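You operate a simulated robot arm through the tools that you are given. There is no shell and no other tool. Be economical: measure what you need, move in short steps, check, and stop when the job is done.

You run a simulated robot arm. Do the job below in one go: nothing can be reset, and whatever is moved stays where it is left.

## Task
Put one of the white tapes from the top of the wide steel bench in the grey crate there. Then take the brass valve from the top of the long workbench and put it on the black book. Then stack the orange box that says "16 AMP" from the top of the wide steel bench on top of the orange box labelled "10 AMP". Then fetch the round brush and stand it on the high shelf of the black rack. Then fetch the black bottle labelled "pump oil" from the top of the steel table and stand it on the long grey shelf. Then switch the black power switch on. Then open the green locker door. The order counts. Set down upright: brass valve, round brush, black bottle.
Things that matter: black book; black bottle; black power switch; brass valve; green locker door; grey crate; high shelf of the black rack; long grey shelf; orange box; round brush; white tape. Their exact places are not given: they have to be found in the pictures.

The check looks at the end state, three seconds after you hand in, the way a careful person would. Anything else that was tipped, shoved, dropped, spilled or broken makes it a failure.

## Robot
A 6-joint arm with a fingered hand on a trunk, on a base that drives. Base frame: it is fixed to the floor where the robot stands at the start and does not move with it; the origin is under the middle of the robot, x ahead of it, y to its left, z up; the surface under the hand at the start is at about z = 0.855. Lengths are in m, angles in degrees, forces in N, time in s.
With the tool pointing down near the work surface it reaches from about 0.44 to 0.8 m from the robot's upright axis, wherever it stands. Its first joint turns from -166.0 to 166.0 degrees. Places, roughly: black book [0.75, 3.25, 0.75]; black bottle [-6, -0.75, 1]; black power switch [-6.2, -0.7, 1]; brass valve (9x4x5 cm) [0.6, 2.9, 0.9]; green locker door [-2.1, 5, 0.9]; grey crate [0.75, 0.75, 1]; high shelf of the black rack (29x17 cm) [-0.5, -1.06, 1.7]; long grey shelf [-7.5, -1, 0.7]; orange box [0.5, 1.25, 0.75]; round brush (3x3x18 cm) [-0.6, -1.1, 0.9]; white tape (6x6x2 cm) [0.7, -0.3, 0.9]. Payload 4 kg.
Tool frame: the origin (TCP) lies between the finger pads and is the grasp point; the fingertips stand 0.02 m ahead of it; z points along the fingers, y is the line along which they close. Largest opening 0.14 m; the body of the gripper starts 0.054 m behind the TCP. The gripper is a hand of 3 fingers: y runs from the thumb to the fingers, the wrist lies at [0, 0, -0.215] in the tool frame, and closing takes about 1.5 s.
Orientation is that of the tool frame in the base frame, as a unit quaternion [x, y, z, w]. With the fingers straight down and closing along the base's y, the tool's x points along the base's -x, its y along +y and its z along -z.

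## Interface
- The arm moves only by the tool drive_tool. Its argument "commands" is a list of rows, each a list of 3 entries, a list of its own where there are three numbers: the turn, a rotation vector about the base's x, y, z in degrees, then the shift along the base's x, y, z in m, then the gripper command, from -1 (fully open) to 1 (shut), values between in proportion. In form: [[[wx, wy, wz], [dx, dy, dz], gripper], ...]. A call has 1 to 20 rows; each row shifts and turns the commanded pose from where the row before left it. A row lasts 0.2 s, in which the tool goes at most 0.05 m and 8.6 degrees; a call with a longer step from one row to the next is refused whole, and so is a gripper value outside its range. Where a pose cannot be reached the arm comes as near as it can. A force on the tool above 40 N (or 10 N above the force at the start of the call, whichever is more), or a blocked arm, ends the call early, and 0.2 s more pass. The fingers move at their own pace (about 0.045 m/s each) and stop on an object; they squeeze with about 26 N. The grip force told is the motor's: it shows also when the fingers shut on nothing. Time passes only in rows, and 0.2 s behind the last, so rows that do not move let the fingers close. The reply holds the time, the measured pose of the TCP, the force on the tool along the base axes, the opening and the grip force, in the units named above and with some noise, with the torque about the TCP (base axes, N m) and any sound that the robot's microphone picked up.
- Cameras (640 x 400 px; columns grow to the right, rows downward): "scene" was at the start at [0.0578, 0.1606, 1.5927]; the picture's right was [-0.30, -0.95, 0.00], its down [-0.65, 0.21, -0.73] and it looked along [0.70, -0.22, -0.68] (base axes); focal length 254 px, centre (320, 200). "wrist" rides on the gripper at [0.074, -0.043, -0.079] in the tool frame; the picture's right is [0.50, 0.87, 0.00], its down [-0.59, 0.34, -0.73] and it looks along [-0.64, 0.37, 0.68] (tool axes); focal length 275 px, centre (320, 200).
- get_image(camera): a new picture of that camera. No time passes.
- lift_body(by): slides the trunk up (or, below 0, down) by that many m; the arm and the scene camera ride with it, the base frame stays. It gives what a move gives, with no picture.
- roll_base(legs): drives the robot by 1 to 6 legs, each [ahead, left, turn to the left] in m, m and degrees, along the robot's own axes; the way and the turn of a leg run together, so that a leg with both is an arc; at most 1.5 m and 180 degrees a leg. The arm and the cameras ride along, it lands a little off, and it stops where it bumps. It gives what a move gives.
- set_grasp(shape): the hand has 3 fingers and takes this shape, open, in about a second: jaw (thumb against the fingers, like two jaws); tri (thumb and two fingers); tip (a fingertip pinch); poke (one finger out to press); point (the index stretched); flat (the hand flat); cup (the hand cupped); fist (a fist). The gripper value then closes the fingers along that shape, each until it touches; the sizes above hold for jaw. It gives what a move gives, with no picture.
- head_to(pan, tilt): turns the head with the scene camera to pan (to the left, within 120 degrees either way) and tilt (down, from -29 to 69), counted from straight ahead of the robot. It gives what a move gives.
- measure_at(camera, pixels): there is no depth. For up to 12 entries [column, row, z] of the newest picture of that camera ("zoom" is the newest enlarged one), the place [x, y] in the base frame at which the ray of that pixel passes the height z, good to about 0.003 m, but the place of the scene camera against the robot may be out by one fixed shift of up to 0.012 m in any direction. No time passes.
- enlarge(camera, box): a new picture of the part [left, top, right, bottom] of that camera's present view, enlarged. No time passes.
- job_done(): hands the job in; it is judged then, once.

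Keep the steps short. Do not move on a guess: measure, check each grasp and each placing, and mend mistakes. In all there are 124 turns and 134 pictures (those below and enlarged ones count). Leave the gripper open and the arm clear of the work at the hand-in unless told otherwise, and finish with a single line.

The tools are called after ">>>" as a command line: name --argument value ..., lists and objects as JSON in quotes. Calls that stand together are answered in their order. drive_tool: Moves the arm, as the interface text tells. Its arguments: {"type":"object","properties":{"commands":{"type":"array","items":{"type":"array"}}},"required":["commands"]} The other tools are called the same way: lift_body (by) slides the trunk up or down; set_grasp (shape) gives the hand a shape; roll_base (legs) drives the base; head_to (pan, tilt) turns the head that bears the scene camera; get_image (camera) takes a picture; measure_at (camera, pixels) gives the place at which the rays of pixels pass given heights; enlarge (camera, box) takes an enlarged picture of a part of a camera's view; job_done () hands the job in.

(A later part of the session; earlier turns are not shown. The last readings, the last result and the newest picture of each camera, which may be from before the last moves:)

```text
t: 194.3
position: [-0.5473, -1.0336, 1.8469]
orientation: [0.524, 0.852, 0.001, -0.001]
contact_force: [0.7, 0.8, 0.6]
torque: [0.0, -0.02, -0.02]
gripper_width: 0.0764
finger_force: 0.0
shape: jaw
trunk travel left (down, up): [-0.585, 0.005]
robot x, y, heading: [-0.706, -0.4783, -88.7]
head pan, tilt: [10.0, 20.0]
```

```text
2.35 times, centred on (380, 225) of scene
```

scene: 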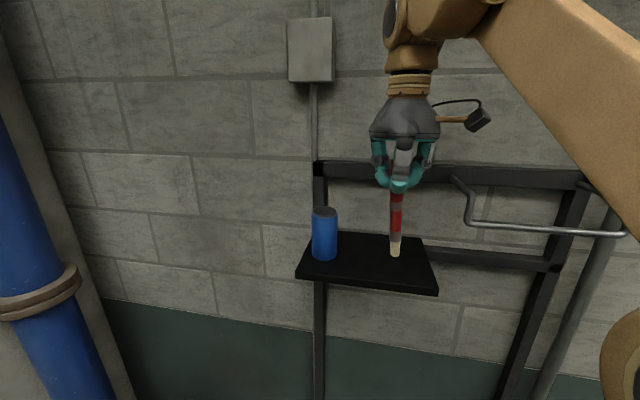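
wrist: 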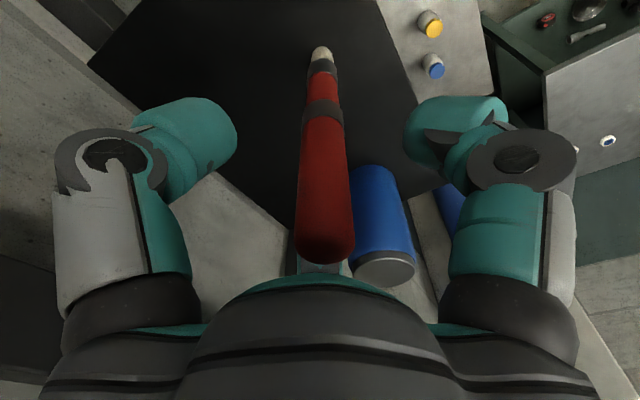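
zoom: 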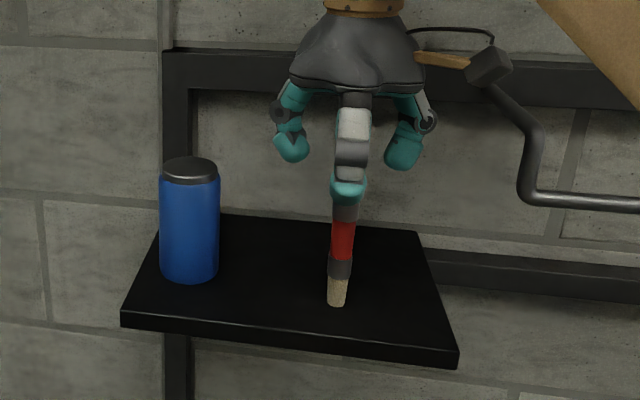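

The brush stands free. I rise straight up (the arm limit is near, so at most ~5 cm) and look.

>>> drive_tool --commands '[[[0, 0, 0], [0, 0, 0.01], -0.3], [[0, 0, 0], [0, 0, 0.01], -0.5], [[0, 0, 0], [0, 0, 0.015], -0.5], [[0, 0, 0], [0, 0, 0.015], -0.5]]'

>>> get_image --camera "wrist"

>>> enlarge --camera "scene" --box '[280, 120, 480, 310]'

```text
t: 195.3
position: [-0.5458, -1.0343, 1.8953]
orientation: [0.524, 0.852, 0.0, -0.001]
contact_force: [0.9, -0.7, 0.6]
torque: [0.03, 0.01, 0.02]
gripper_width: 0.1047
finger_force: 0.2
shape: jaw
trunk travel left (down, up): [-0.585, 0.005]
robot x, y, heading: [-0.7071, -0.4718, -88.8]
head pan, tilt: [10.0, 20.0]
```

```text
43 pictures are left
```

wrist: 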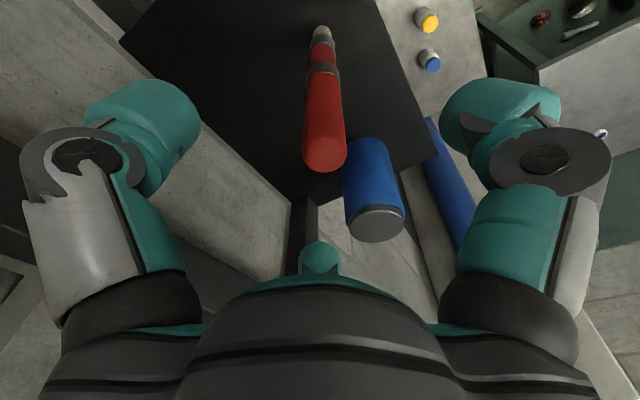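

```text
2.11 times, centred on (380, 215) of scene
```

zoom: 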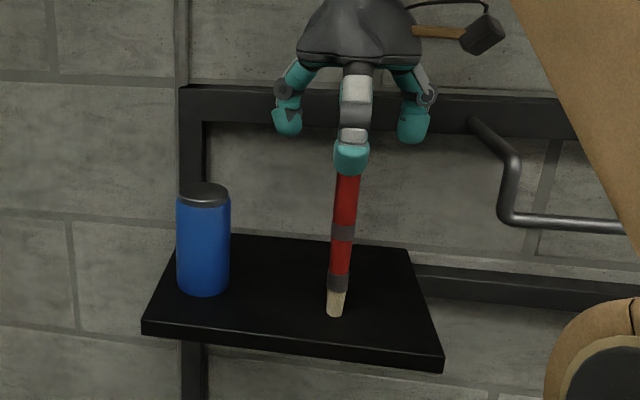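

I check whether it stands vertical: measuring the handle end (325,158) and the bottom (321,32).

>>> measure_at --camera "wrist" --pixels '[[325, 155, 1.88], [325, 155, 1.87], [321, 32, 1.705], [321, 68, 1.75], [383, 225, 1.83], [365, 150, 1.71]]'

>>> measure_at --camera "zoom" --pixels '[[335, 314, 1.705], [347, 190, 1.82], [341, 232, 1.78], [338, 283, 1.735]]'

```text
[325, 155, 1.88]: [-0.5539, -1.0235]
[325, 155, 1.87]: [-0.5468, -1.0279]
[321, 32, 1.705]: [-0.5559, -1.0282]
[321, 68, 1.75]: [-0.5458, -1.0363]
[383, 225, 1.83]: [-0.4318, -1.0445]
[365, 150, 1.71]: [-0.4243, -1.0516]
```

```text
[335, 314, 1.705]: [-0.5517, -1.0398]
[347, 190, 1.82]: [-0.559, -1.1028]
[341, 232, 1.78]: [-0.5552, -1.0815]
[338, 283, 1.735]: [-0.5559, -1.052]
```

It is vertical within measuring error. I rise to z 1.91, then go back and up together so the front finger passes over the handle.

>>> drive_tool --commands '[[[0, 0, 0], [0, 0, 0.012], -1], [[0, 0, 0], [0, 0.004, 0.006], -1], [[0, 0, 0], [-0.003, 0.01, 0.007], -1], [[0, 0, 0], [-0.003, 0.01, 0.007], -1], [[0, 0, 0], [-0.003, 0.01, 0.006], -1], [[0, 0, 0], [0, 0, 0], -1]]'

>>> enlarge --camera "scene" --box '[280, 100, 480, 310]'

>>> get_image --camera "wrist"

```text
t: 196.7
position: [-0.5577, -0.9971, 1.9293]
orientation: [0.524, 0.852, 0.0, -0.001]
contact_force: [0.5, -0.7, -0.5]
torque: [0.01, 0.0, -0.02]
gripper_width: 0.1401
finger_force: 0.1
shape: jaw
out of reach, approached as far as the arm can: row 2
trunk travel left (down, up): [-0.585, 0.005]
robot x, y, heading: [-0.7071, -0.4787, -88.7]
head pan, tilt: [10.0, 20.0]
```

```text
1.90 times, centred on (380, 205) of scene
```

zoom: 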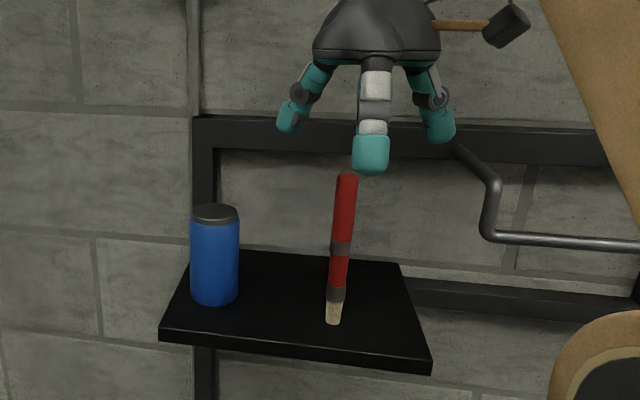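

```text
40 pictures are left
```

wrist: 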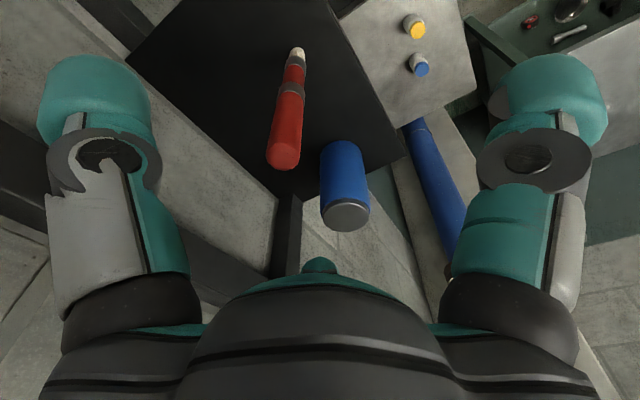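

The brush stands free on the high shelf. I back the base away, lower the trunk, and turn to face −x to look for the steel table.

>>> roll_base --legs '[[-0.6, 0, 0], [0, 0, -90]]'

>>> lift_body --by -0.41

>>> head_to --pan 10 --tilt 10

>>> get_image --camera "scene"

```text
t: 203.9
position: [-1.2414, -0.0246, 1.9301]
orientation: [0.975, 0.224, 0.001, 0.0]
contact_force: [0.0, -0.9, -0.3]
torque: [0.01, 0.01, -0.01]
gripper_width: 0.1401
finger_force: 0.0
shape: jaw
trunk travel left (down, up): [-0.585, 0.005]
robot x, y, heading: [-0.7187, 0.1191, -179.5]
head pan, tilt: [10.0, 20.0]
```

```text
refused: -0.41 is not a number from -0.4 to 0.4
```

```text
t: 204.6
position: [-1.2414, -0.0235, 1.9296]
orientation: [0.975, 0.224, 0.001, 0.001]
contact_force: [0.1, -0.2, 1.0]
torque: [0.0, 0.0, -0.01]
gripper_width: 0.1402
finger_force: 0.1
shape: jaw
trunk travel left (down, up): [-0.585, 0.005]
robot x, y, heading: [-0.7194, 0.1165, -179.8]
head pan, tilt: [10.0, 10.0]
```

```text
39 pictures are left
```

scene: 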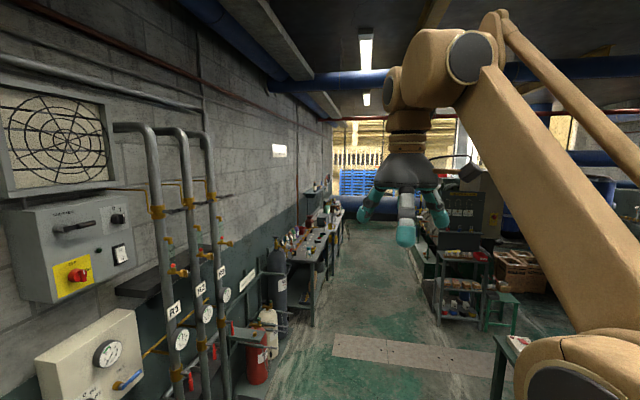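

I lower the trunk and measure the aisle: floor points beside the objects on both sides.

>>> measure_at --camera "scene" --pixels '[[268, 380, 0], [313, 325, 0], [333, 290, 0], [437, 320, 0], [492, 398, 0], [413, 275, 0], [300, 262, 0.8], [345, 212, 0.8]]'

>>> lift_body --by -0.4

```text
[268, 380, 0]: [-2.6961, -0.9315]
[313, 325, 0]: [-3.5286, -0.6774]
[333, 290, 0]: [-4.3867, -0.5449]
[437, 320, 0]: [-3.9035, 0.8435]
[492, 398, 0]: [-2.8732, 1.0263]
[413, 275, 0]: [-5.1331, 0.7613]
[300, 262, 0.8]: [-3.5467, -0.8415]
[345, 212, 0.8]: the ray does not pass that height
```

```text
t: 208.4
position: [-1.2409, -0.0246, 1.5306]
orientation: [0.974, 0.225, 0.001, 0.0]
contact_force: [-0.1, -0.3, -0.4]
torque: [0.04, 0.0, 0.01]
gripper_width: 0.1399
finger_force: 0.1
shape: jaw
trunk travel left (down, up): [-0.185, 0.405]
robot x, y, heading: [-0.7161, 0.1179, -179.9]
head pan, tilt: [10.0, 10.0]
```

The aisle is free between y ≈ −0.55 and 0.76. I drive 3.2 m ahead at y ≈ 0.1 and look again.

>>> roll_base --legs '[[1.5, 0, 0], [1.5, 0, 0], [0.4, 0, 0]]'

>>> head_to --pan 15 --tilt 25

>>> get_image --camera "scene"

```text
t: 224.9
position: [-4.6299, -0.0621, 1.5303]
orientation: [0.974, 0.228, 0.0, 0.001]
contact_force: [-0.5, -0.1, 0.6]
torque: [0.01, -0.04, 0.01]
gripper_width: 0.1401
finger_force: 0.1
shape: jaw
trunk travel left (down, up): [-0.185, 0.405]
robot x, y, heading: [-4.1063, 0.0873, -179.5]
head pan, tilt: [10.0, 10.0]
```

```text
t: 225.7
position: [-4.6292, -0.0612, 1.5303]
orientation: [0.974, 0.228, 0.001, -0.001]
contact_force: [-0.3, -1.1, -0.2]
torque: [0.0, 0.02, -0.02]
gripper_width: 0.1399
finger_force: 0.1
shape: jaw
trunk travel left (down, up): [-0.185, 0.405]
robot x, y, heading: [-4.1089, 0.0846, -179.2]
head pan, tilt: [15.0, 25.0]
```

```text
38 pictures are left
```

scene: 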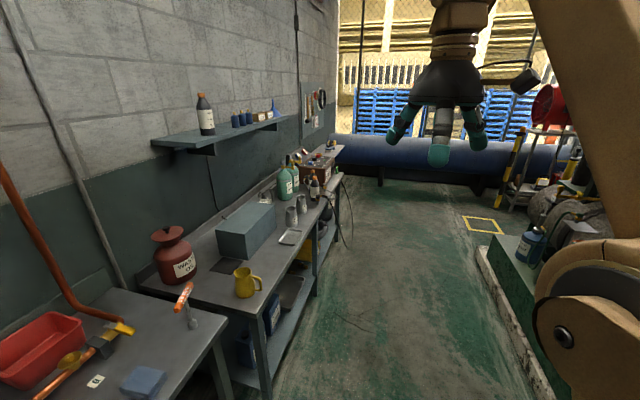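

I see bottles on the table near (290,180) and a wall shelf. I drive 1.2 m further and look at the table.

>>> roll_base --legs '[[1.3, 0, 0]]'

>>> head_to --pan 45 --tilt 28

>>> get_image --camera "scene"

```text
t: 232.2
position: [-5.9157, -0.0813, 1.529]
orientation: [0.973, 0.229, 0.001, 0.0]
contact_force: [0.7, 1.1, -0.1]
torque: [0.0, -0.03, -0.03]
gripper_width: 0.14
finger_force: 0.0
shape: jaw
trunk travel left (down, up): [-0.185, 0.405]
robot x, y, heading: [-5.3933, 0.0665, -179.1]
head pan, tilt: [15.0, 25.0]
```

```text
t: 233.1
position: [-5.9149, -0.0831, 1.5301]
orientation: [0.973, 0.23, 0.0, -0.001]
contact_force: [0.4, 0.7, 0.2]
torque: [-0.01, 0.01, 0.0]
gripper_width: 0.1401
finger_force: 0.1
shape: jaw
trunk travel left (down, up): [-0.185, 0.405]
robot x, y, heading: [-5.3923, 0.0652, -179.0]
head pan, tilt: [45.0, 28.0]
```

```text
37 pictures are left
```

scene: 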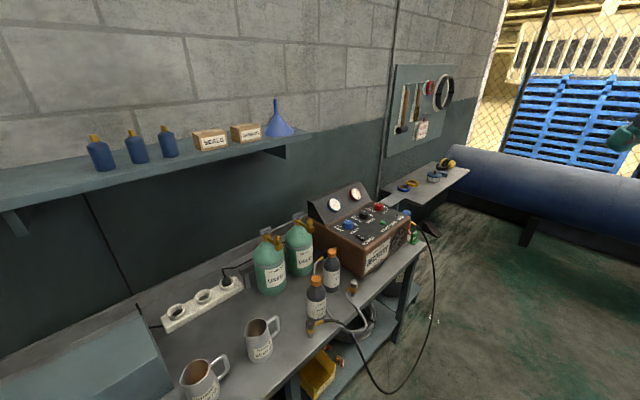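

>>> enlarge --camera "scene" --box '[240, 180, 440, 340]'

>>> measure_at --camera "scene" --pixels '[[316, 322, 0.85], [332, 292, 0.85], [300, 370, 0.85], [400, 320, 0], [380, 185, 0.8], [430, 210, 0.8], [468, 170, 0.8], [425, 248, 0.85], [405, 175, 0.8], [440, 165, 0.8]]'

```text
2.50 times, centred on (340, 260) of scene
```

zoom: 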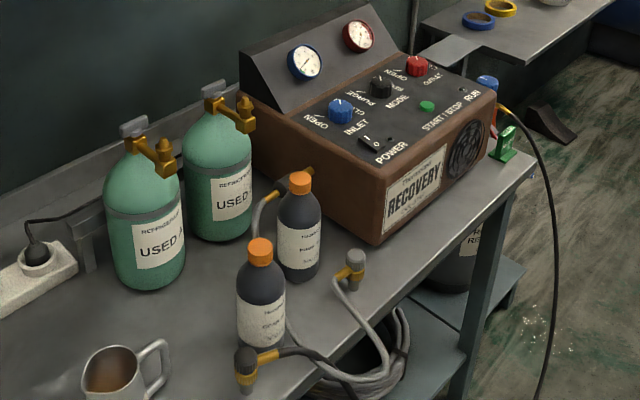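

```text
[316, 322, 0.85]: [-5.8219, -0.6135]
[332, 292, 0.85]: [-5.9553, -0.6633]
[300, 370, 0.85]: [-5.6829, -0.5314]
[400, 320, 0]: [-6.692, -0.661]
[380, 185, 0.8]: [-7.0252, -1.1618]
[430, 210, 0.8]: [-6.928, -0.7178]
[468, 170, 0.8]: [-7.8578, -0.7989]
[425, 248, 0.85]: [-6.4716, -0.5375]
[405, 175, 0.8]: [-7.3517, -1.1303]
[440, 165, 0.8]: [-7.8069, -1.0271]
```

The rocker "POWER" on the recovery machine at zoom (375,143) is the black switch. Two black bottles stand at about (−5.82,−0.61) and (−5.95,−0.66); I need their labels. I turn to face the table at x ≈ −5.85.

>>> roll_base --legs '[[0, 0, 89], [0, -0.45, 0]]'

>>> head_to --pan -5 --tilt 42

>>> get_image --camera "scene"

```text
t: 239.7
position: [-5.7012, -0.4626, 1.5311]
orientation: [0.527, 0.85, 0.0, 0.0]
contact_force: [-0.1, -0.1, 0.5]
torque: [-0.02, -0.01, 0.03]
gripper_width: 0.1398
finger_force: 0.0
shape: jaw
trunk travel left (down, up): [-0.185, 0.405]
robot x, y, heading: [-5.8459, 0.0637, -89.2]
head pan, tilt: [45.0, 28.0]
```

```text
t: 240.8
position: [-5.6998, -0.4627, 1.529]
orientation: [0.527, 0.85, 0.001, -0.001]
contact_force: [-0.1, -0.1, 0.7]
torque: [0.03, 0.0, -0.03]
gripper_width: 0.14
finger_force: 0.0
shape: jaw
trunk travel left (down, up): [-0.185, 0.405]
robot x, y, heading: [-5.8442, 0.0571, -89.1]
head pan, tilt: [-5.0, 42.0]
```

```text
35 pictures are left
```

scene: 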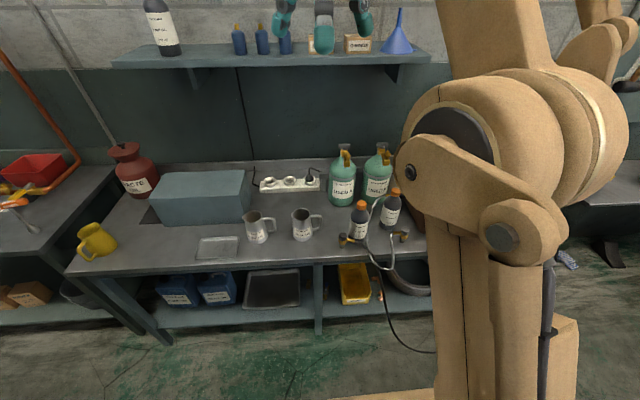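

>>> enlarge --camera "scene" --box '[310, 170, 430, 260]'

```text
4.44 times, centred on (370, 215) of scene
```

zoom: 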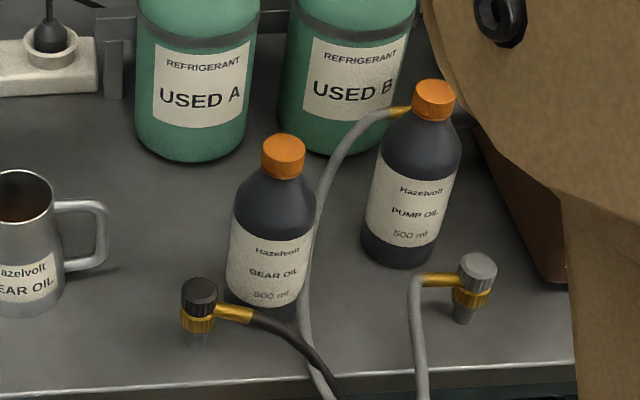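

"PUMP OIL" is the right-hand bottle. I measure its base and cap at several heights.

>>> measure_at --camera "zoom" --pixels '[[398, 252, 0.85], [398, 252, 0.87], [398, 252, 0.83], [434, 95, 1.02], [434, 95, 1.0], [434, 95, 1.04], [400, 110, 1.0], [465, 310, 0.85], [560, 270, 0.85]]'

>>> drive_tool --commands '[[[0, 0, 4], [-0.04, -0.005, -0.02], -1], [[0, 0, 4], [-0.04, -0.005, -0.02], -1], [[0, 0, 4], [-0.04, -0.005, -0.03], -1], [[0, 0, 4], [-0.04, -0.005, -0.03], -1], [[0, 0, 4], [-0.04, -0.005, -0.03], -1], [[0, 0, 4], [-0.03, -0.01, -0.035], -1], [[0, 0, 4], [0, -0.02, -0.04], -1], [[0, 0, 0], [0, 0, -0.04], -1], [[0, 0, 0], [0, 0, -0.04], -1]]'

>>> get_image --camera "wrist"

```text
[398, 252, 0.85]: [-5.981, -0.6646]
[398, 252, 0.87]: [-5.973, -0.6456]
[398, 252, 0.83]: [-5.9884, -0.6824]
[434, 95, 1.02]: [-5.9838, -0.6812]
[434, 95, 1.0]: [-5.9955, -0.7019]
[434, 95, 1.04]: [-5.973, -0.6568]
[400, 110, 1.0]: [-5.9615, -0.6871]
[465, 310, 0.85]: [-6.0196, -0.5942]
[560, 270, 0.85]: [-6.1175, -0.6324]
```

```text
refused: row 3 steps farther than a row can; nothing moved
```

```text
33 pictures are left
```

wrist: 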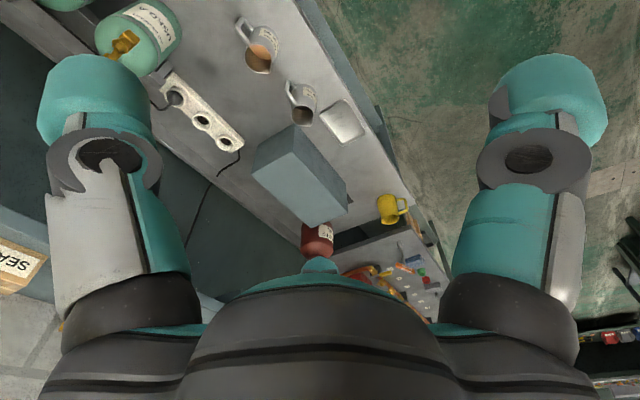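

The bottle axis is at about (−5.977,−0.655), cap top ≈ 1.035. I bring the hand to (−5.976,−0.54,1.30), aligned, and look.

>>> drive_tool --commands '[[[0, 0, -3.3], [-0.0345, -0.01, -0.0288], -1], [[0, 0, -3.3], [-0.0345, -0.01, -0.0288], -1], [[0, 0, -3.3], [-0.0345, -0.01, -0.0288], -1], [[0, 0, -3.3], [-0.0345, -0.01, -0.0288], -1], [[0, 0, -3.3], [-0.0345, -0.01, -0.0288], -1], [[0, 0, -3.3], [-0.0345, -0.01, -0.0288], -1], [[0, 0, -3.3], [-0.0345, -0.01, -0.0288], -1], [[0, 0, -3.3], [-0.0345, -0.01, -0.0288], 0], [[0, 0, 0], [0, 0, 0], 0], [[0, 0, 0], [0, 0, 0], 0], [[0, 0, 0], [0, 0, 0], 0]]'

>>> get_image --camera "wrist"

```text
t: 243.2
position: [-5.9761, -0.5441, 1.3001]
orientation: [0.707, 0.707, 0.001, 0.0]
contact_force: [-0.3, 0.4, -0.5]
torque: [0.0, -0.01, 0.01]
gripper_width: 0.0703
finger_force: 0.1
shape: jaw
trunk travel left (down, up): [-0.185, 0.405]
robot x, y, heading: [-5.85, 0.0599, -89.3]
head pan, tilt: [-5.0, 42.0]
```

```text
32 pictures are left
```

wrist: 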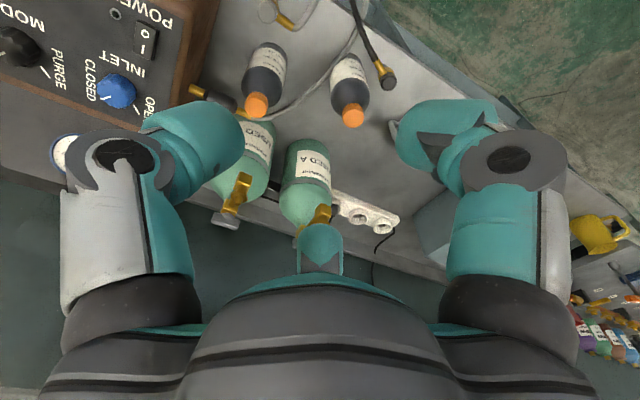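

>>> measure_at --camera "wrist" --pixels '[[256, 106, 1.05], [256, 106, 1.03], [256, 106, 1.01], [262, 52, 0.88], [222, 95, 0.95], [145, 38, 1.05], [145, 38, 1.1], [228, 190, 1.1]]'

```text
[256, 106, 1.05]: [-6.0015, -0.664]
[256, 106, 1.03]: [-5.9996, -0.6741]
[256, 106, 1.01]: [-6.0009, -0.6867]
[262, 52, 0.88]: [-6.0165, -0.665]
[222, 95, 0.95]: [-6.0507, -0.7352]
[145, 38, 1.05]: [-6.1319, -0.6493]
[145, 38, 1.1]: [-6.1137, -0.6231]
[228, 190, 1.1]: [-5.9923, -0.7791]
```

Wrist view puts the cap at (−6.000,−0.667). I move above it to z 1.14 and verify.

>>> drive_tool --commands '[[[0, 0, 0], [-0.008, -0.04, -0.02], 0], [[0, 0, 0], [-0.008, -0.04, -0.02], 0], [[0, 0, 0], [-0.008, -0.04, -0.02], 0], [[0, 0, 0], [0, 0, -0.045], 0], [[0, 0, 0], [0, 0, -0.045], 0], [[0, 0, 0], [0, 0, 0], 0]]'

>>> get_image --camera "wrist"

```text
t: 244.6
position: [-6.0002, -0.6639, 1.1497]
orientation: [0.708, 0.706, 0.0, 0.0]
contact_force: [0.1, 0.1, 0.4]
torque: [-0.02, 0.05, -0.01]
gripper_width: 0.0703
finger_force: 0.1
shape: jaw
trunk travel left (down, up): [-0.185, 0.405]
robot x, y, heading: [-5.8486, 0.0579, -89.3]
head pan, tilt: [-5.0, 42.0]
```

```text
31 pictures are left
```

wrist: 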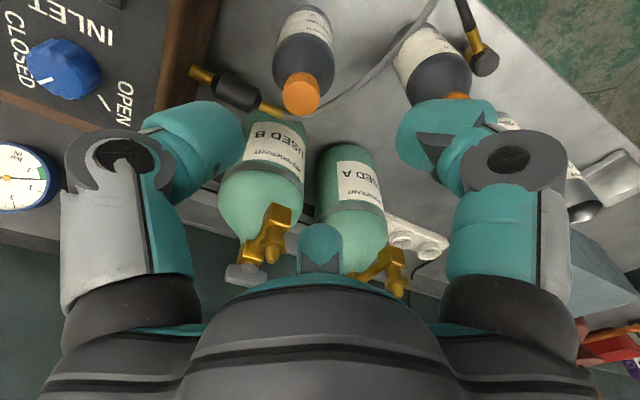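

>>> measure_at --camera "wrist" --pixels '[[299, 98, 1.05], [299, 98, 1.04], [299, 98, 1.03], [299, 98, 1.01], [265, 235, 1.1], [290, 210, 1.12], [455, 97, 1.04]]'

```text
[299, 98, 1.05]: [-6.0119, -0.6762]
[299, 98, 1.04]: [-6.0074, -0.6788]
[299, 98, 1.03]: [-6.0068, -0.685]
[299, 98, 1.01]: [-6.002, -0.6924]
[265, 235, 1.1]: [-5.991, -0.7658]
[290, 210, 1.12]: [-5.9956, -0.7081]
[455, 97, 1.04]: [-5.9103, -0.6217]
```

The two wrist views and the scene agree on cap top ≈ (−6.003,−0.702,0.985), table ≈ 0.805. I check the cylinder behind for clearance.

>>> measure_at --camera "scene" --pixels '[[377, 204, 0.805], [345, 206, 0.805], [384, 146, 1.1], [384, 146, 1.05], [384, 146, 1.0], [392, 225, 0.805], [390, 160, 1.05], [390, 160, 1.0]]'

>>> enlarge --camera "wrist" --box '[200, 0, 420, 300]'

```text
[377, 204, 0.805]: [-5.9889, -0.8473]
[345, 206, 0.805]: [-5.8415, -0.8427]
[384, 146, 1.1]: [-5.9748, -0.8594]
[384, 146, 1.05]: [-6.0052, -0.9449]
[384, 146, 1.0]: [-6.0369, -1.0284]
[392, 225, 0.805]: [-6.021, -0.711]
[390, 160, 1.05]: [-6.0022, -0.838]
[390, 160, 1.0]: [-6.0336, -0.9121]
```

```text
1.33 times, centred on (310, 150) of wrist
```

zoom: 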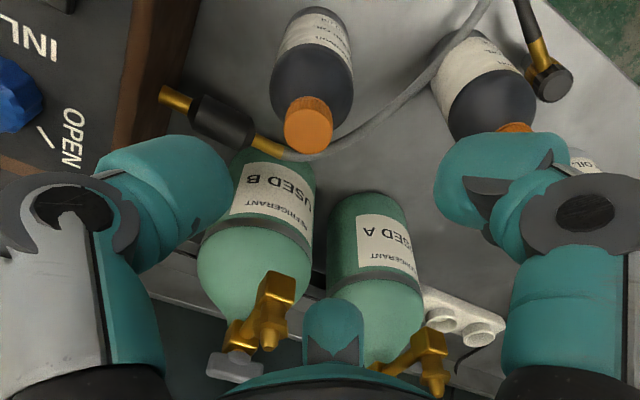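

Clearance is fine. I centre over the cap and lower to z 1.01, then look.

>>> drive_tool --commands '[[[0, 0, 0], [-0.002, -0.037, 0], 0], [[0, 0, 0], [0, 0, -0.045], 0], [[0, 0, 0], [0, 0, -0.045], 0], [[0, 0, 0], [0, 0, -0.04], 0], [[0, 0, 0], [0, 0, 0], 0]]'

>>> get_image --camera "wrist"

```text
t: 245.8
position: [-6.0032, -0.6998, 1.019]
orientation: [0.708, 0.707, 0.001, -0.001]
contact_force: [0.1, 0.3, 0.4]
torque: [0.0, -0.01, -0.02]
gripper_width: 0.0702
finger_force: 0.1
shape: jaw
trunk travel left (down, up): [-0.185, 0.405]
robot x, y, heading: [-5.8482, 0.0541, -89.3]
head pan, tilt: [-5.0, 42.0]
```

```text
29 pictures are left
```

wrist: 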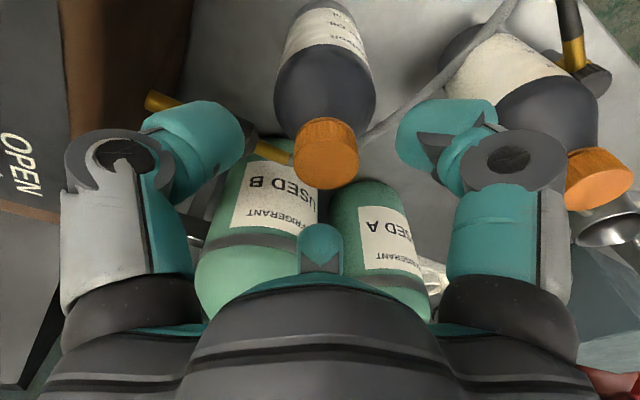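

The cap is centred between the fingers. I lower to z 0.974 and close on it.

>>> drive_tool --commands '[[[0, 0, 0], [0.002, -0.002, -0.02], 0], [[0, 0, 0], [0, 0, -0.015], 0], [[0, 0, 0], [0, 0, -0.01], 0], [[0, 0, 0], [0, 0, 0], 0.3], [[0, 0, 0], [0, 0, 0], 0.6], [[0, 0, 0], [0, 0, 0], 1], [[0, 0, 0], [0, 0, 0], 1], [[0, 0, 0], [0, 0, 0], 1], [[0, 0, 0], [0, 0, 0], 1]]'

>>> get_image --camera "wrist"

```text
t: 247.8
position: [-6.0008, -0.7021, 0.9758]
orientation: [0.707, 0.708, 0.0, 0.0]
contact_force: [1.1, 0.0, 3.2]
torque: [-0.02, -0.29, -0.02]
gripper_width: 0.0249
finger_force: 26.0
shape: jaw
trunk travel left (down, up): [-0.185, 0.405]
robot x, y, heading: [-5.8473, 0.0598, -89.2]
head pan, tilt: [-5.0, 42.0]
```

```text
28 pictures are left
```

wrist: 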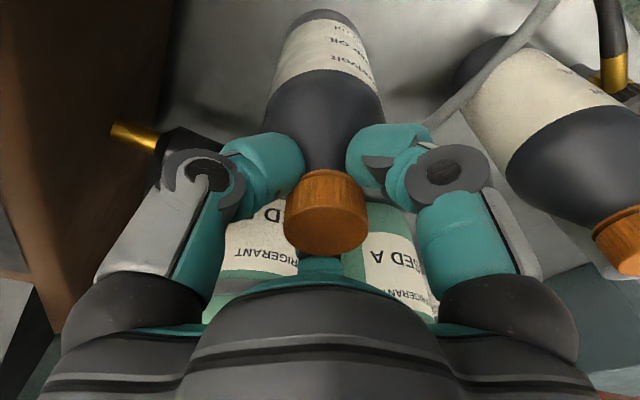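

The fingers hold the neck under the cap. I lift straight up in steps.

>>> drive_tool --commands '[[[0, 0, 0], [0, 0, 0.01], 1], [[0, 0, 0], [0, 0, 0.015], 1], [[0, 0, 0], [0, 0, 0.025], 1], [[0, 0, 0], [0, 0, 0.035], 1], [[0, 0, 0], [0, 0, 0.04], 1], [[0, 0, 0], [0, 0, 0.04], 1], [[0, 0, 0], [0, 0, 0.04], 1], [[0, 0, 0], [0, 0, 0.04], 1], [[0, 0, 0], [0, 0, 0.04], 1], [[0, 0, 0], [0, 0, 0], 1]]'

>>> get_image --camera "wrist"

>>> get_image --camera "scene"

```text
t: 250.0
position: [-5.9988, -0.6915, 1.2529]
orientation: [0.707, 0.707, 0.0, 0.0]
contact_force: [0.7, -0.8, -5.9]
torque: [-0.02, 0.01, 0.06]
gripper_width: 0.0237
finger_force: 26.1
shape: jaw
out of reach, approached as far as the arm can: row 9
trunk travel left (down, up): [-0.185, 0.405]
robot x, y, heading: [-5.8472, 0.058, -89.1]
head pan, tilt: [-5.0, 42.0]
```

```text
27 pictures are left
```

wrist: 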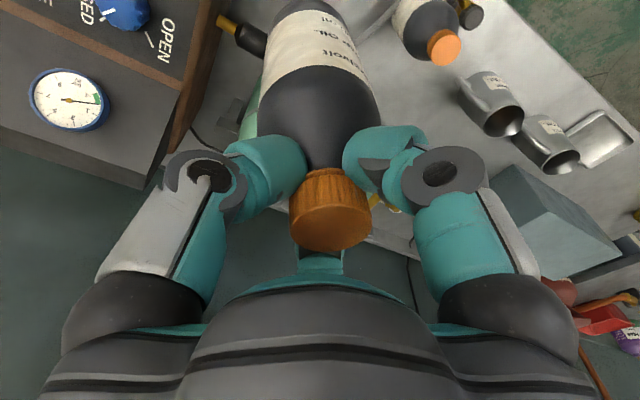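

```text
26 pictures are left
```

scene: 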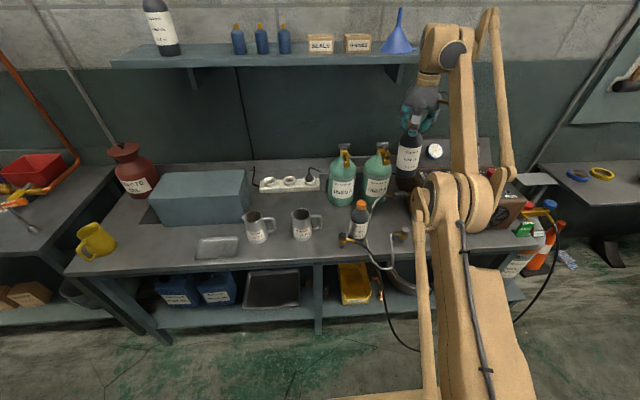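

The bottle hangs free. The long grey shelf is the wall board at right (with tapes near (590,172)). I pull the hand back, then back the base slightly and drive right 1.4 m.

>>> drive_tool --commands '[[[0, 0, 0], [0.015, 0.04, 0.005], 1], [[0, 0, 0], [0.015, 0.045, 0], 1], [[0, 0, 0], [0.02, 0.045, 0], 1], [[0, 0, 0], [0.02, 0.045, 0], 1], [[0, 0, 0], [0.02, 0.04, 0], 1]]'

>>> roll_base --legs '[[-0.2, 0, 0], [0, -1.4, 0]]'

>>> head_to --pan 0 --tilt 35

>>> get_image --camera "scene"

```text
t: 251.2
position: [-5.9305, -0.5858, 1.3066]
orientation: [0.707, 0.707, 0.001, -0.001]
contact_force: [0.5, 0.5, -5.8]
torque: [0.0, -0.03, -0.01]
gripper_width: 0.0237
finger_force: 25.9
shape: jaw
out of reach, approached as far as the arm can: row 2, 3, 4, 5
trunk travel left (down, up): [-0.185, 0.405]
robot x, y, heading: [-5.8482, 0.0554, -89.0]
head pan, tilt: [-5.0, 42.0]
```

```text
t: 259.4
position: [-7.3262, -0.4041, 1.307]
orientation: [0.707, 0.707, 0.001, -0.001]
contact_force: [-0.2, -0.1, -5.2]
torque: [-0.03, -0.02, -0.02]
gripper_width: 0.0236
finger_force: 25.9
shape: jaw
trunk travel left (down, up): [-0.185, 0.405]
robot x, y, heading: [-7.2408, 0.2395, -89.1]
head pan, tilt: [-5.0, 42.0]
```

```text
t: 260.1
position: [-7.3269, -0.4037, 1.3062]
orientation: [0.707, 0.707, 0.001, -0.001]
contact_force: [0.2, 0.2, -4.8]
torque: [0.04, 0.01, -0.03]
gripper_width: 0.024
finger_force: 25.8
shape: jaw
trunk travel left (down, up): [-0.185, 0.405]
robot x, y, heading: [-7.2416, 0.2389, -89.3]
head pan, tilt: [0.0, 35.0]
```

```text
25 pictures are left
```

scene: 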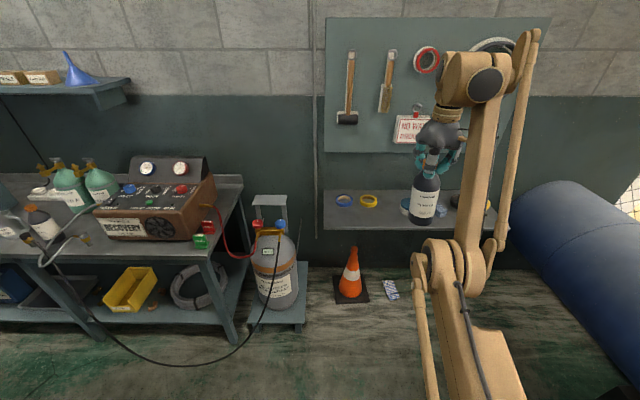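

I measure the shelf corners, items and the cone.

>>> measure_at --camera "scene" --pixels '[[322, 227, 0.7], [322, 227, 0.8], [496, 231, 0.7], [322, 191, 0.7], [322, 191, 0.8], [343, 200, 0.7], [369, 200, 0.7], [385, 214, 0.7], [350, 300, 0], [334, 303, 0], [390, 300, 0], [408, 212, 0.7]]'

>>> enlarge --camera "scene" --box '[310, 140, 510, 310]'

```text
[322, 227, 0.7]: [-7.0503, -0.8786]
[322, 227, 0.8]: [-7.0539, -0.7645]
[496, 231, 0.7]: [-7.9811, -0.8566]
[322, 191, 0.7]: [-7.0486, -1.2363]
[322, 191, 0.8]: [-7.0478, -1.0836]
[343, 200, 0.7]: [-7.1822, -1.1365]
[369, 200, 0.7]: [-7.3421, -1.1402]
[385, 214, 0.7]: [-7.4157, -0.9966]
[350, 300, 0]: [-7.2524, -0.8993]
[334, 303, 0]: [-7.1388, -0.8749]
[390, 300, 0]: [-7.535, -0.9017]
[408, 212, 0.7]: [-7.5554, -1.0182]
```

```text
2.35 times, centred on (410, 225) of scene
```

zoom: 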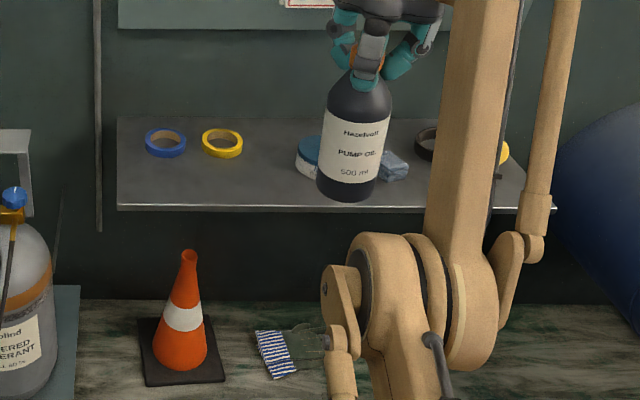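

The front half of the shelf, left part near x ≈ −7.3, is free. I shift the base right 0.1 m and ahead 0.42 m, then view with the wrist and scene cameras.

>>> roll_base --legs '[[0, -0.1, 0], [0.42, 0, 0]]'

>>> head_to --pan 0 --tilt 50

>>> get_image --camera "scene"

>>> get_image --camera "wrist"

```text
t: 263.4
position: [-7.4205, -0.8271, 1.3068]
orientation: [0.708, 0.707, 0.001, -0.002]
contact_force: [0.5, 0.2, -4.6]
torque: [0.01, -0.03, 0.03]
gripper_width: 0.0237
finger_force: 26.7
shape: jaw
trunk travel left (down, up): [-0.185, 0.405]
robot x, y, heading: [-7.3367, -0.1801, -89.2]
head pan, tilt: [0.0, 35.0]
```

```text
t: 264.2
position: [-7.4207, -0.825, 1.307]
orientation: [0.707, 0.707, 0.002, 0.0]
contact_force: [-0.4, 0.1, -4.7]
torque: [-0.01, 0.02, 0.02]
gripper_width: 0.0235
finger_force: 25.9
shape: jaw
trunk travel left (down, up): [-0.185, 0.405]
robot x, y, heading: [-7.335, -0.1804, -89.3]
head pan, tilt: [0.0, 50.0]
```

```text
23 pictures are left
```

scene: 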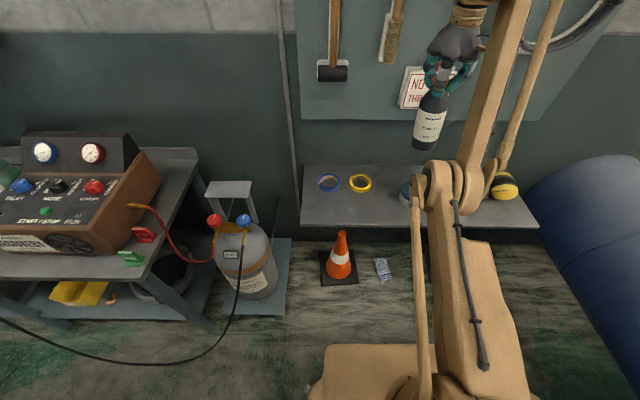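

```text
22 pictures are left
```

wrist: 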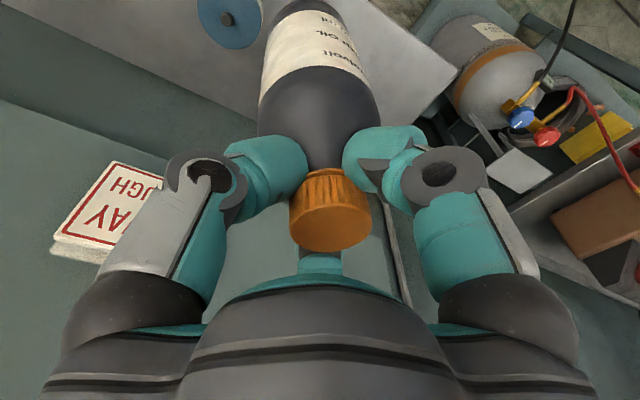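

Shelf front-left corner: scene (302,225), wrist (461,76). I triangulate its height.

>>> measure_at --camera "scene" --pixels '[[302, 224, 0.7], [302, 224, 0.75], [302, 224, 0.8], [302, 167, 0.75], [328, 183, 0.75], [360, 183, 0.75], [404, 190, 0.75], [375, 226, 0.75]]'

>>> measure_at --camera "wrist" --pixels '[[461, 76, 0.7], [461, 76, 0.75], [461, 76, 0.8], [228, 18, 0.78], [368, 1, 0.75]]'

```text
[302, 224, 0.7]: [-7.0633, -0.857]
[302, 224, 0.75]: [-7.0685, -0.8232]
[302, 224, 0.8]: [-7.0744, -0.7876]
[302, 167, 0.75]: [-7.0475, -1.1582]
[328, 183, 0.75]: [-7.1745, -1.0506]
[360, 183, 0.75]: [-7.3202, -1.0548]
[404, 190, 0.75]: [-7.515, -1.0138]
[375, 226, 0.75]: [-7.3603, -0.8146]
```

```text
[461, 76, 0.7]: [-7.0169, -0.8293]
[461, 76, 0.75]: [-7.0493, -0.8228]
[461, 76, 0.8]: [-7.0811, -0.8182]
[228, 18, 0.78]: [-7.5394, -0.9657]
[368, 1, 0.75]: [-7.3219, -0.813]
```

Shelf: front y ≈ −0.82, top z ≈ 0.755. Target spot (−7.27,−0.915), in front of the tapes. I go down to z 1.14, move over it, then down to 0.97.

>>> drive_tool --commands '[[[0, 0, 0], [0.01, 0, -0.04], 1], [[0, 0, 0], [0.02, 0, -0.04], 1], [[0, 0, 0], [0.02, 0, -0.04], 1], [[0, 0, 0], [0.02, 0, -0.04], 1], [[0, 0, 0], [0.04, -0.025, 0], 1], [[0, 0, 0], [0.04, -0.025, 0], 1], [[0, 0, 0], [0, -0.02, -0.04], 1], [[0, 0, 0], [0, -0.02, -0.04], 1], [[0, 0, 0], [0, 0, -0.045], 1], [[0, 0, 0], [0, 0, -0.04], 1], [[0, 0, 0], [0, 0, 0], 1]]'

>>> enlarge --camera "scene" --box '[290, 120, 450, 250]'

```text
t: 266.6
position: [-7.2726, -0.966, 1.1691]
orientation: [0.707, 0.707, 0.002, -0.002]
contact_force: [-0.3, 0.4, -5.1]
torque: [0.02, -0.02, -0.02]
gripper_width: 0.0237
finger_force: 25.8
shape: jaw
out of reach, approached as far as the arm can: row 1, 2, 3, 4, 8, 9, 10
trunk travel left (down, up): [-0.185, 0.405]
robot x, y, heading: [-7.333, -0.1847, -89.4]
head pan, tilt: [0.0, 50.0]
```

```text
3.08 times, centred on (370, 185) of scene
```

zoom: 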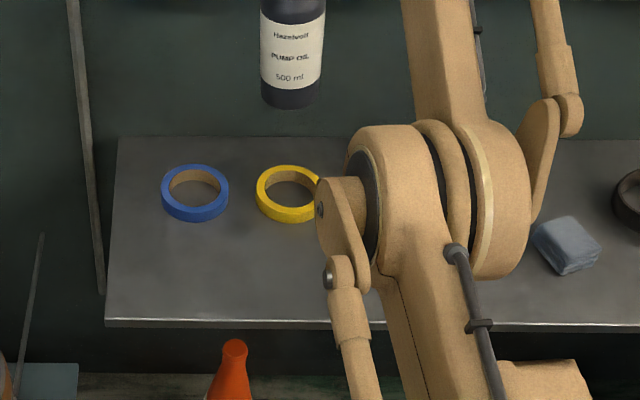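

The arm is caught at a reach limit (now at y −0.966, z 1.169). I test with small moves back and down.

>>> drive_tool --commands '[[[0, 0, 0], [0, 0.02, 0], 1], [[0, 0, 0], [0, 0.02, 0], 1], [[0, 0, 0], [0, 0.01, 0], 1], [[0, 0, 0], [0, 0, 0], 1]]'

>>> drive_tool --commands '[[[0, 0, 0], [0, 0, -0.03], 1], [[0, 0, 0], [0, 0, -0.03], 1], [[0, 0, 0], [0, 0, 0], 1]]'

```text
t: 267.6
position: [-7.2664, -0.9527, 1.192]
orientation: [0.708, 0.706, 0.002, -0.002]
contact_force: [0.8, 0.6, -5.1]
torque: [-0.04, -0.02, -0.04]
gripper_width: 0.0239
finger_force: 26.4
shape: jaw
out of reach, approached as far as the arm can: row 1, 2, 3
trunk travel left (down, up): [-0.185, 0.405]
robot x, y, heading: [-7.3381, -0.1819, -89.2]
head pan, tilt: [0.0, 50.0]
```

```text
t: 268.4
position: [-7.2645, -0.977, 1.1435]
orientation: [0.708, 0.706, 0.002, -0.002]
contact_force: [0.7, 0.3, -5.1]
torque: [-0.01, -0.05, 0.06]
gripper_width: 0.0234
finger_force: 26.0
shape: jaw
out of reach, approached as far as the arm can: row 1, 2
trunk travel left (down, up): [-0.185, 0.405]
robot x, y, heading: [-7.336, -0.179, -89.5]
head pan, tilt: [0.0, 50.0]
```

The elbow seems stuck at its limit, but I can still place using base and trunk. I back the base 7 cm (so the TCP is near y −0.90) and lower the trunk 0.15 m.

>>> roll_base --legs '[[-0.07, 0, 0]]'

>>> lift_body --by -0.15

>>> enlarge --camera "scene" --box '[280, 100, 460, 250]'

```text
t: 269.4
position: [-7.2642, -0.9066, 1.145]
orientation: [0.708, 0.706, 0.002, -0.002]
contact_force: [0.2, -0.1, -4.9]
torque: [0.04, 0.0, -0.01]
gripper_width: 0.0238
finger_force: 26.0
shape: jaw
trunk travel left (down, up): [-0.185, 0.405]
robot x, y, heading: [-7.3392, -0.1134, -89.3]
head pan, tilt: [0.0, 50.0]
```

```text
t: 271.1
position: [-7.266, -0.9074, 0.9946]
orientation: [0.708, 0.706, 0.002, -0.001]
contact_force: [1.0, -0.1, -4.9]
torque: [-0.02, -0.02, -0.02]
gripper_width: 0.0239
finger_force: 25.9
shape: jaw
trunk travel left (down, up): [-0.035, 0.555]
robot x, y, heading: [-7.3381, -0.1088, -89.2]
head pan, tilt: [0.0, 50.0]
```

```text
2.67 times, centred on (370, 175) of scene
```

zoom: 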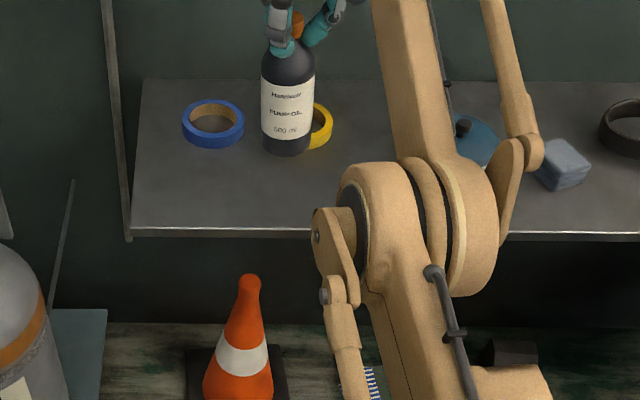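

The bottle is ~7 cm over the free front of the shelf. I lower the trunk a further 3 cm, then the arm in small steps.

>>> lift_body --by -0.03

>>> drive_tool --commands '[[[0, 0, 0], [0, 0, -0.008], 1], [[0, 0, 0], [0, 0, -0.008], 1], [[0, 0, 0], [0, 0, 0], 1]]'

>>> drive_tool --commands '[[[0, 0, 0], [0, 0, -0.005], 1], [[0, 0, 0], [0, 0, 0], 1]]'

```text
t: 271.9
position: [-7.2649, -0.9069, 0.9649]
orientation: [0.708, 0.707, 0.001, -0.002]
contact_force: [0.5, 0.4, -2.9]
torque: [0.01, -0.06, 0.03]
gripper_width: 0.024
finger_force: 26.0
shape: jaw
trunk travel left (down, up): [-0.005, 0.585]
robot x, y, heading: [-7.3364, -0.1124, -89.4]
head pan, tilt: [0.0, 50.0]
```

```text
t: 272.7
position: [-7.2649, -0.9131, 0.9498]
orientation: [0.708, 0.706, 0.003, -0.003]
contact_force: [0.6, 1.3, -4.6]
torque: [0.0, -0.03, 0.01]
gripper_width: 0.0233
finger_force: 26.3
shape: jaw
out of reach, approached as far as the arm can: row 2
trunk travel left (down, up): [-0.005, 0.585]
robot x, y, heading: [-7.3337, -0.1116, -89.3]
head pan, tilt: [0.0, 50.0]
```

```text
t: 273.3
position: [-7.2644, -0.9139, 0.9461]
orientation: [0.708, 0.706, 0.002, -0.002]
contact_force: [0.5, -0.8, -4.8]
torque: [0.02, -0.01, -0.01]
gripper_width: 0.024
finger_force: 26.3
shape: jaw
trunk travel left (down, up): [-0.005, 0.585]
robot x, y, heading: [-7.3383, -0.1121, -89.1]
head pan, tilt: [0.0, 50.0]
```

>>> drive_tool --commands '[[[0, 0, 0], [0, 0.003, -0.006], 1], [[0, 0, 0], [0, 0, 0], 1]]'

>>> drive_tool --commands '[[[0, 0, 0], [0, 0, -0.005], 1], [[0, 0, 0], [0, 0, 0], 1]]'

>>> drive_tool --commands '[[[0, 0, 0], [0, 0, -0.005], 1], [[0, 0, 0], [0, 0, 0], 1]]'

>>> drive_tool --commands '[[[0, 0, 0], [0, 0, -0.004], 1], [[0, 0, 0], [0, 0, 0], 1]]'

```text
t: 273.9
position: [-7.2629, -0.9164, 0.9426]
orientation: [0.708, 0.706, 0.002, -0.003]
contact_force: [0.1, 1.0, -4.9]
torque: [0.03, -0.06, -0.01]
gripper_width: 0.0239
finger_force: 25.9
shape: jaw
out of reach, approached as far as the arm can: row 1
trunk travel left (down, up): [-0.005, 0.585]
robot x, y, heading: [-7.3403, -0.1077, -89.4]
head pan, tilt: [0.0, 50.0]
```

```text
t: 274.5
position: [-7.2642, -0.9173, 0.9364]
orientation: [0.708, 0.707, 0.002, -0.003]
contact_force: [-0.3, -0.1, -4.1]
torque: [-0.02, -0.01, 0.03]
gripper_width: 0.0236
finger_force: 26.2
shape: jaw
trunk travel left (down, up): [-0.005, 0.585]
robot x, y, heading: [-7.3335, -0.1119, -89.1]
head pan, tilt: [0.0, 50.0]
```

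```text
t: 275.1
position: [-7.2646, -0.9187, 0.932]
orientation: [0.708, 0.706, 0.003, -0.002]
contact_force: [-0.3, 0.6, -4.6]
torque: [0.02, -0.05, -0.02]
gripper_width: 0.0237
finger_force: 26.1
shape: jaw
out of reach, approached as far as the arm can: row 1
trunk travel left (down, up): [-0.005, 0.585]
robot x, y, heading: [-7.3374, -0.1124, -89.3]
head pan, tilt: [0.0, 50.0]
```

```text
t: 275.7
position: [-7.2646, -0.9209, 0.9292]
orientation: [0.707, 0.707, 0.003, -0.003]
contact_force: [0.2, 0.1, -5.8]
torque: [0.01, 0.0, -0.02]
gripper_width: 0.0238
finger_force: 25.6
shape: jaw
trunk travel left (down, up): [-0.005, 0.585]
robot x, y, heading: [-7.339, -0.1091, -89.2]
head pan, tilt: [0.0, 50.0]
```

>>> drive_tool --commands '[[[0, 0, 0], [0, 0, -0.004], 1], [[0, 0, 0], [0, 0, 0], 1]]'

>>> drive_tool --commands '[[[0, 0, 0], [0, 0, -0.004], 1], [[0, 0, 0], [0, 0, 0], 1]]'

>>> drive_tool --commands '[[[0, 0, 0], [0, 0, -0.004], 1], [[0, 0, 0], [0, 0, 0], 1]]'

>>> enlarge --camera "scene" --box '[280, 100, 460, 250]'

```text
t: 276.3
position: [-7.2638, -0.9202, 0.9254]
orientation: [0.708, 0.707, 0.001, -0.002]
contact_force: [0.0, -0.1, -4.4]
torque: [-0.01, -0.04, 0.01]
gripper_width: 0.0237
finger_force: 26.2
shape: jaw
trunk travel left (down, up): [-0.005, 0.585]
robot x, y, heading: [-7.3358, -0.1128, -89.3]
head pan, tilt: [0.0, 50.0]
```

```text
t: 276.9
position: [-7.2643, -0.9223, 0.9215]
orientation: [0.708, 0.706, 0.002, -0.003]
contact_force: [0.1, 0.4, -4.6]
torque: [0.05, -0.03, 0.0]
gripper_width: 0.0239
finger_force: 26.0
shape: jaw
out of reach, approached as far as the arm can: row 1
trunk travel left (down, up): [-0.005, 0.585]
robot x, y, heading: [-7.3364, -0.1112, -89.1]
head pan, tilt: [0.0, 50.0]
```

```text
t: 277.5
position: [-7.2636, -0.9225, 0.9182]
orientation: [0.708, 0.706, 0.003, -0.004]
contact_force: [-0.9, -0.5, 3.6]
torque: [-0.11, -0.1, -0.02]
gripper_width: 0.0237
finger_force: 26.2
shape: jaw
trunk travel left (down, up): [-0.005, 0.585]
robot x, y, heading: [-7.3366, -0.1117, -89.4]
head pan, tilt: [0.0, 50.0]
```

```text
2.67 times, centred on (370, 175) of scene
```

zoom: 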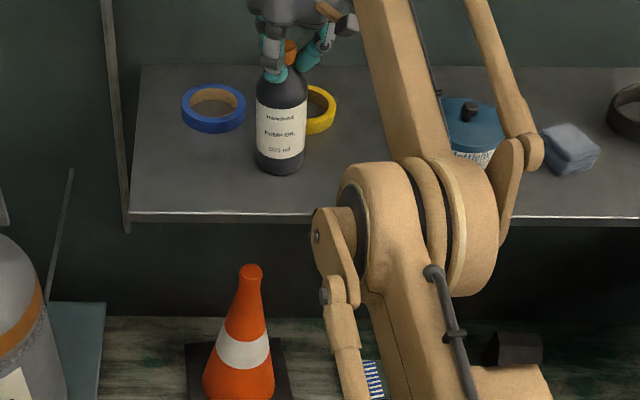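

Contact: the force turned from −4.6 to +3.6 N. I press 2 mm more and open slowly.

>>> drive_tool --commands '[[[0, 0, 0], [0, 0, -0.002], 1], [[0, 0, 0], [0, 0, 0], 0.62], [[0, 0, 0], [0, 0, 0], 0.55], [[0, 0, 0], [0, 0, 0], 0.4], [[0, 0, 0], [0, 0, 0], 0.2], [[0, 0, 0], [0, 0, 0], 0], [[0, 0, 0], [0, 0, 0], -0.2], [[0, 0, 0], [0, 0, 0], -0.2]]'

>>> lift_body --by 0.14

>>> enlarge --camera "scene" --box '[280, 100, 460, 280]'

```text
t: 279.3
position: [-7.264, -0.9234, 0.9172]
orientation: [0.708, 0.707, 0.003, -0.003]
contact_force: [-0.1, -0.2, -1.1]
torque: [-0.02, 0.01, 0.02]
gripper_width: 0.0833
finger_force: 0.2
shape: jaw
trunk travel left (down, up): [-0.005, 0.585]
robot x, y, heading: [-7.3359, -0.1121, -89.2]
head pan, tilt: [0.0, 50.0]
```

```text
t: 280.9
position: [-7.2633, -0.9236, 1.0566]
orientation: [0.708, 0.706, 0.003, -0.003]
contact_force: [0.1, -0.8, 0.3]
torque: [0.01, 0.01, 0.02]
gripper_width: 0.0834
finger_force: 0.0
shape: jaw
trunk travel left (down, up): [-0.145, 0.445]
robot x, y, heading: [-7.3356, -0.1125, -89.3]
head pan, tilt: [0.0, 50.0]
```

```text
2.22 times, centred on (370, 190) of scene
```

zoom: 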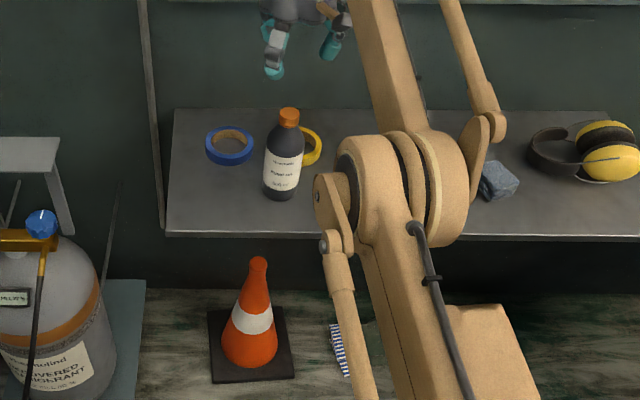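

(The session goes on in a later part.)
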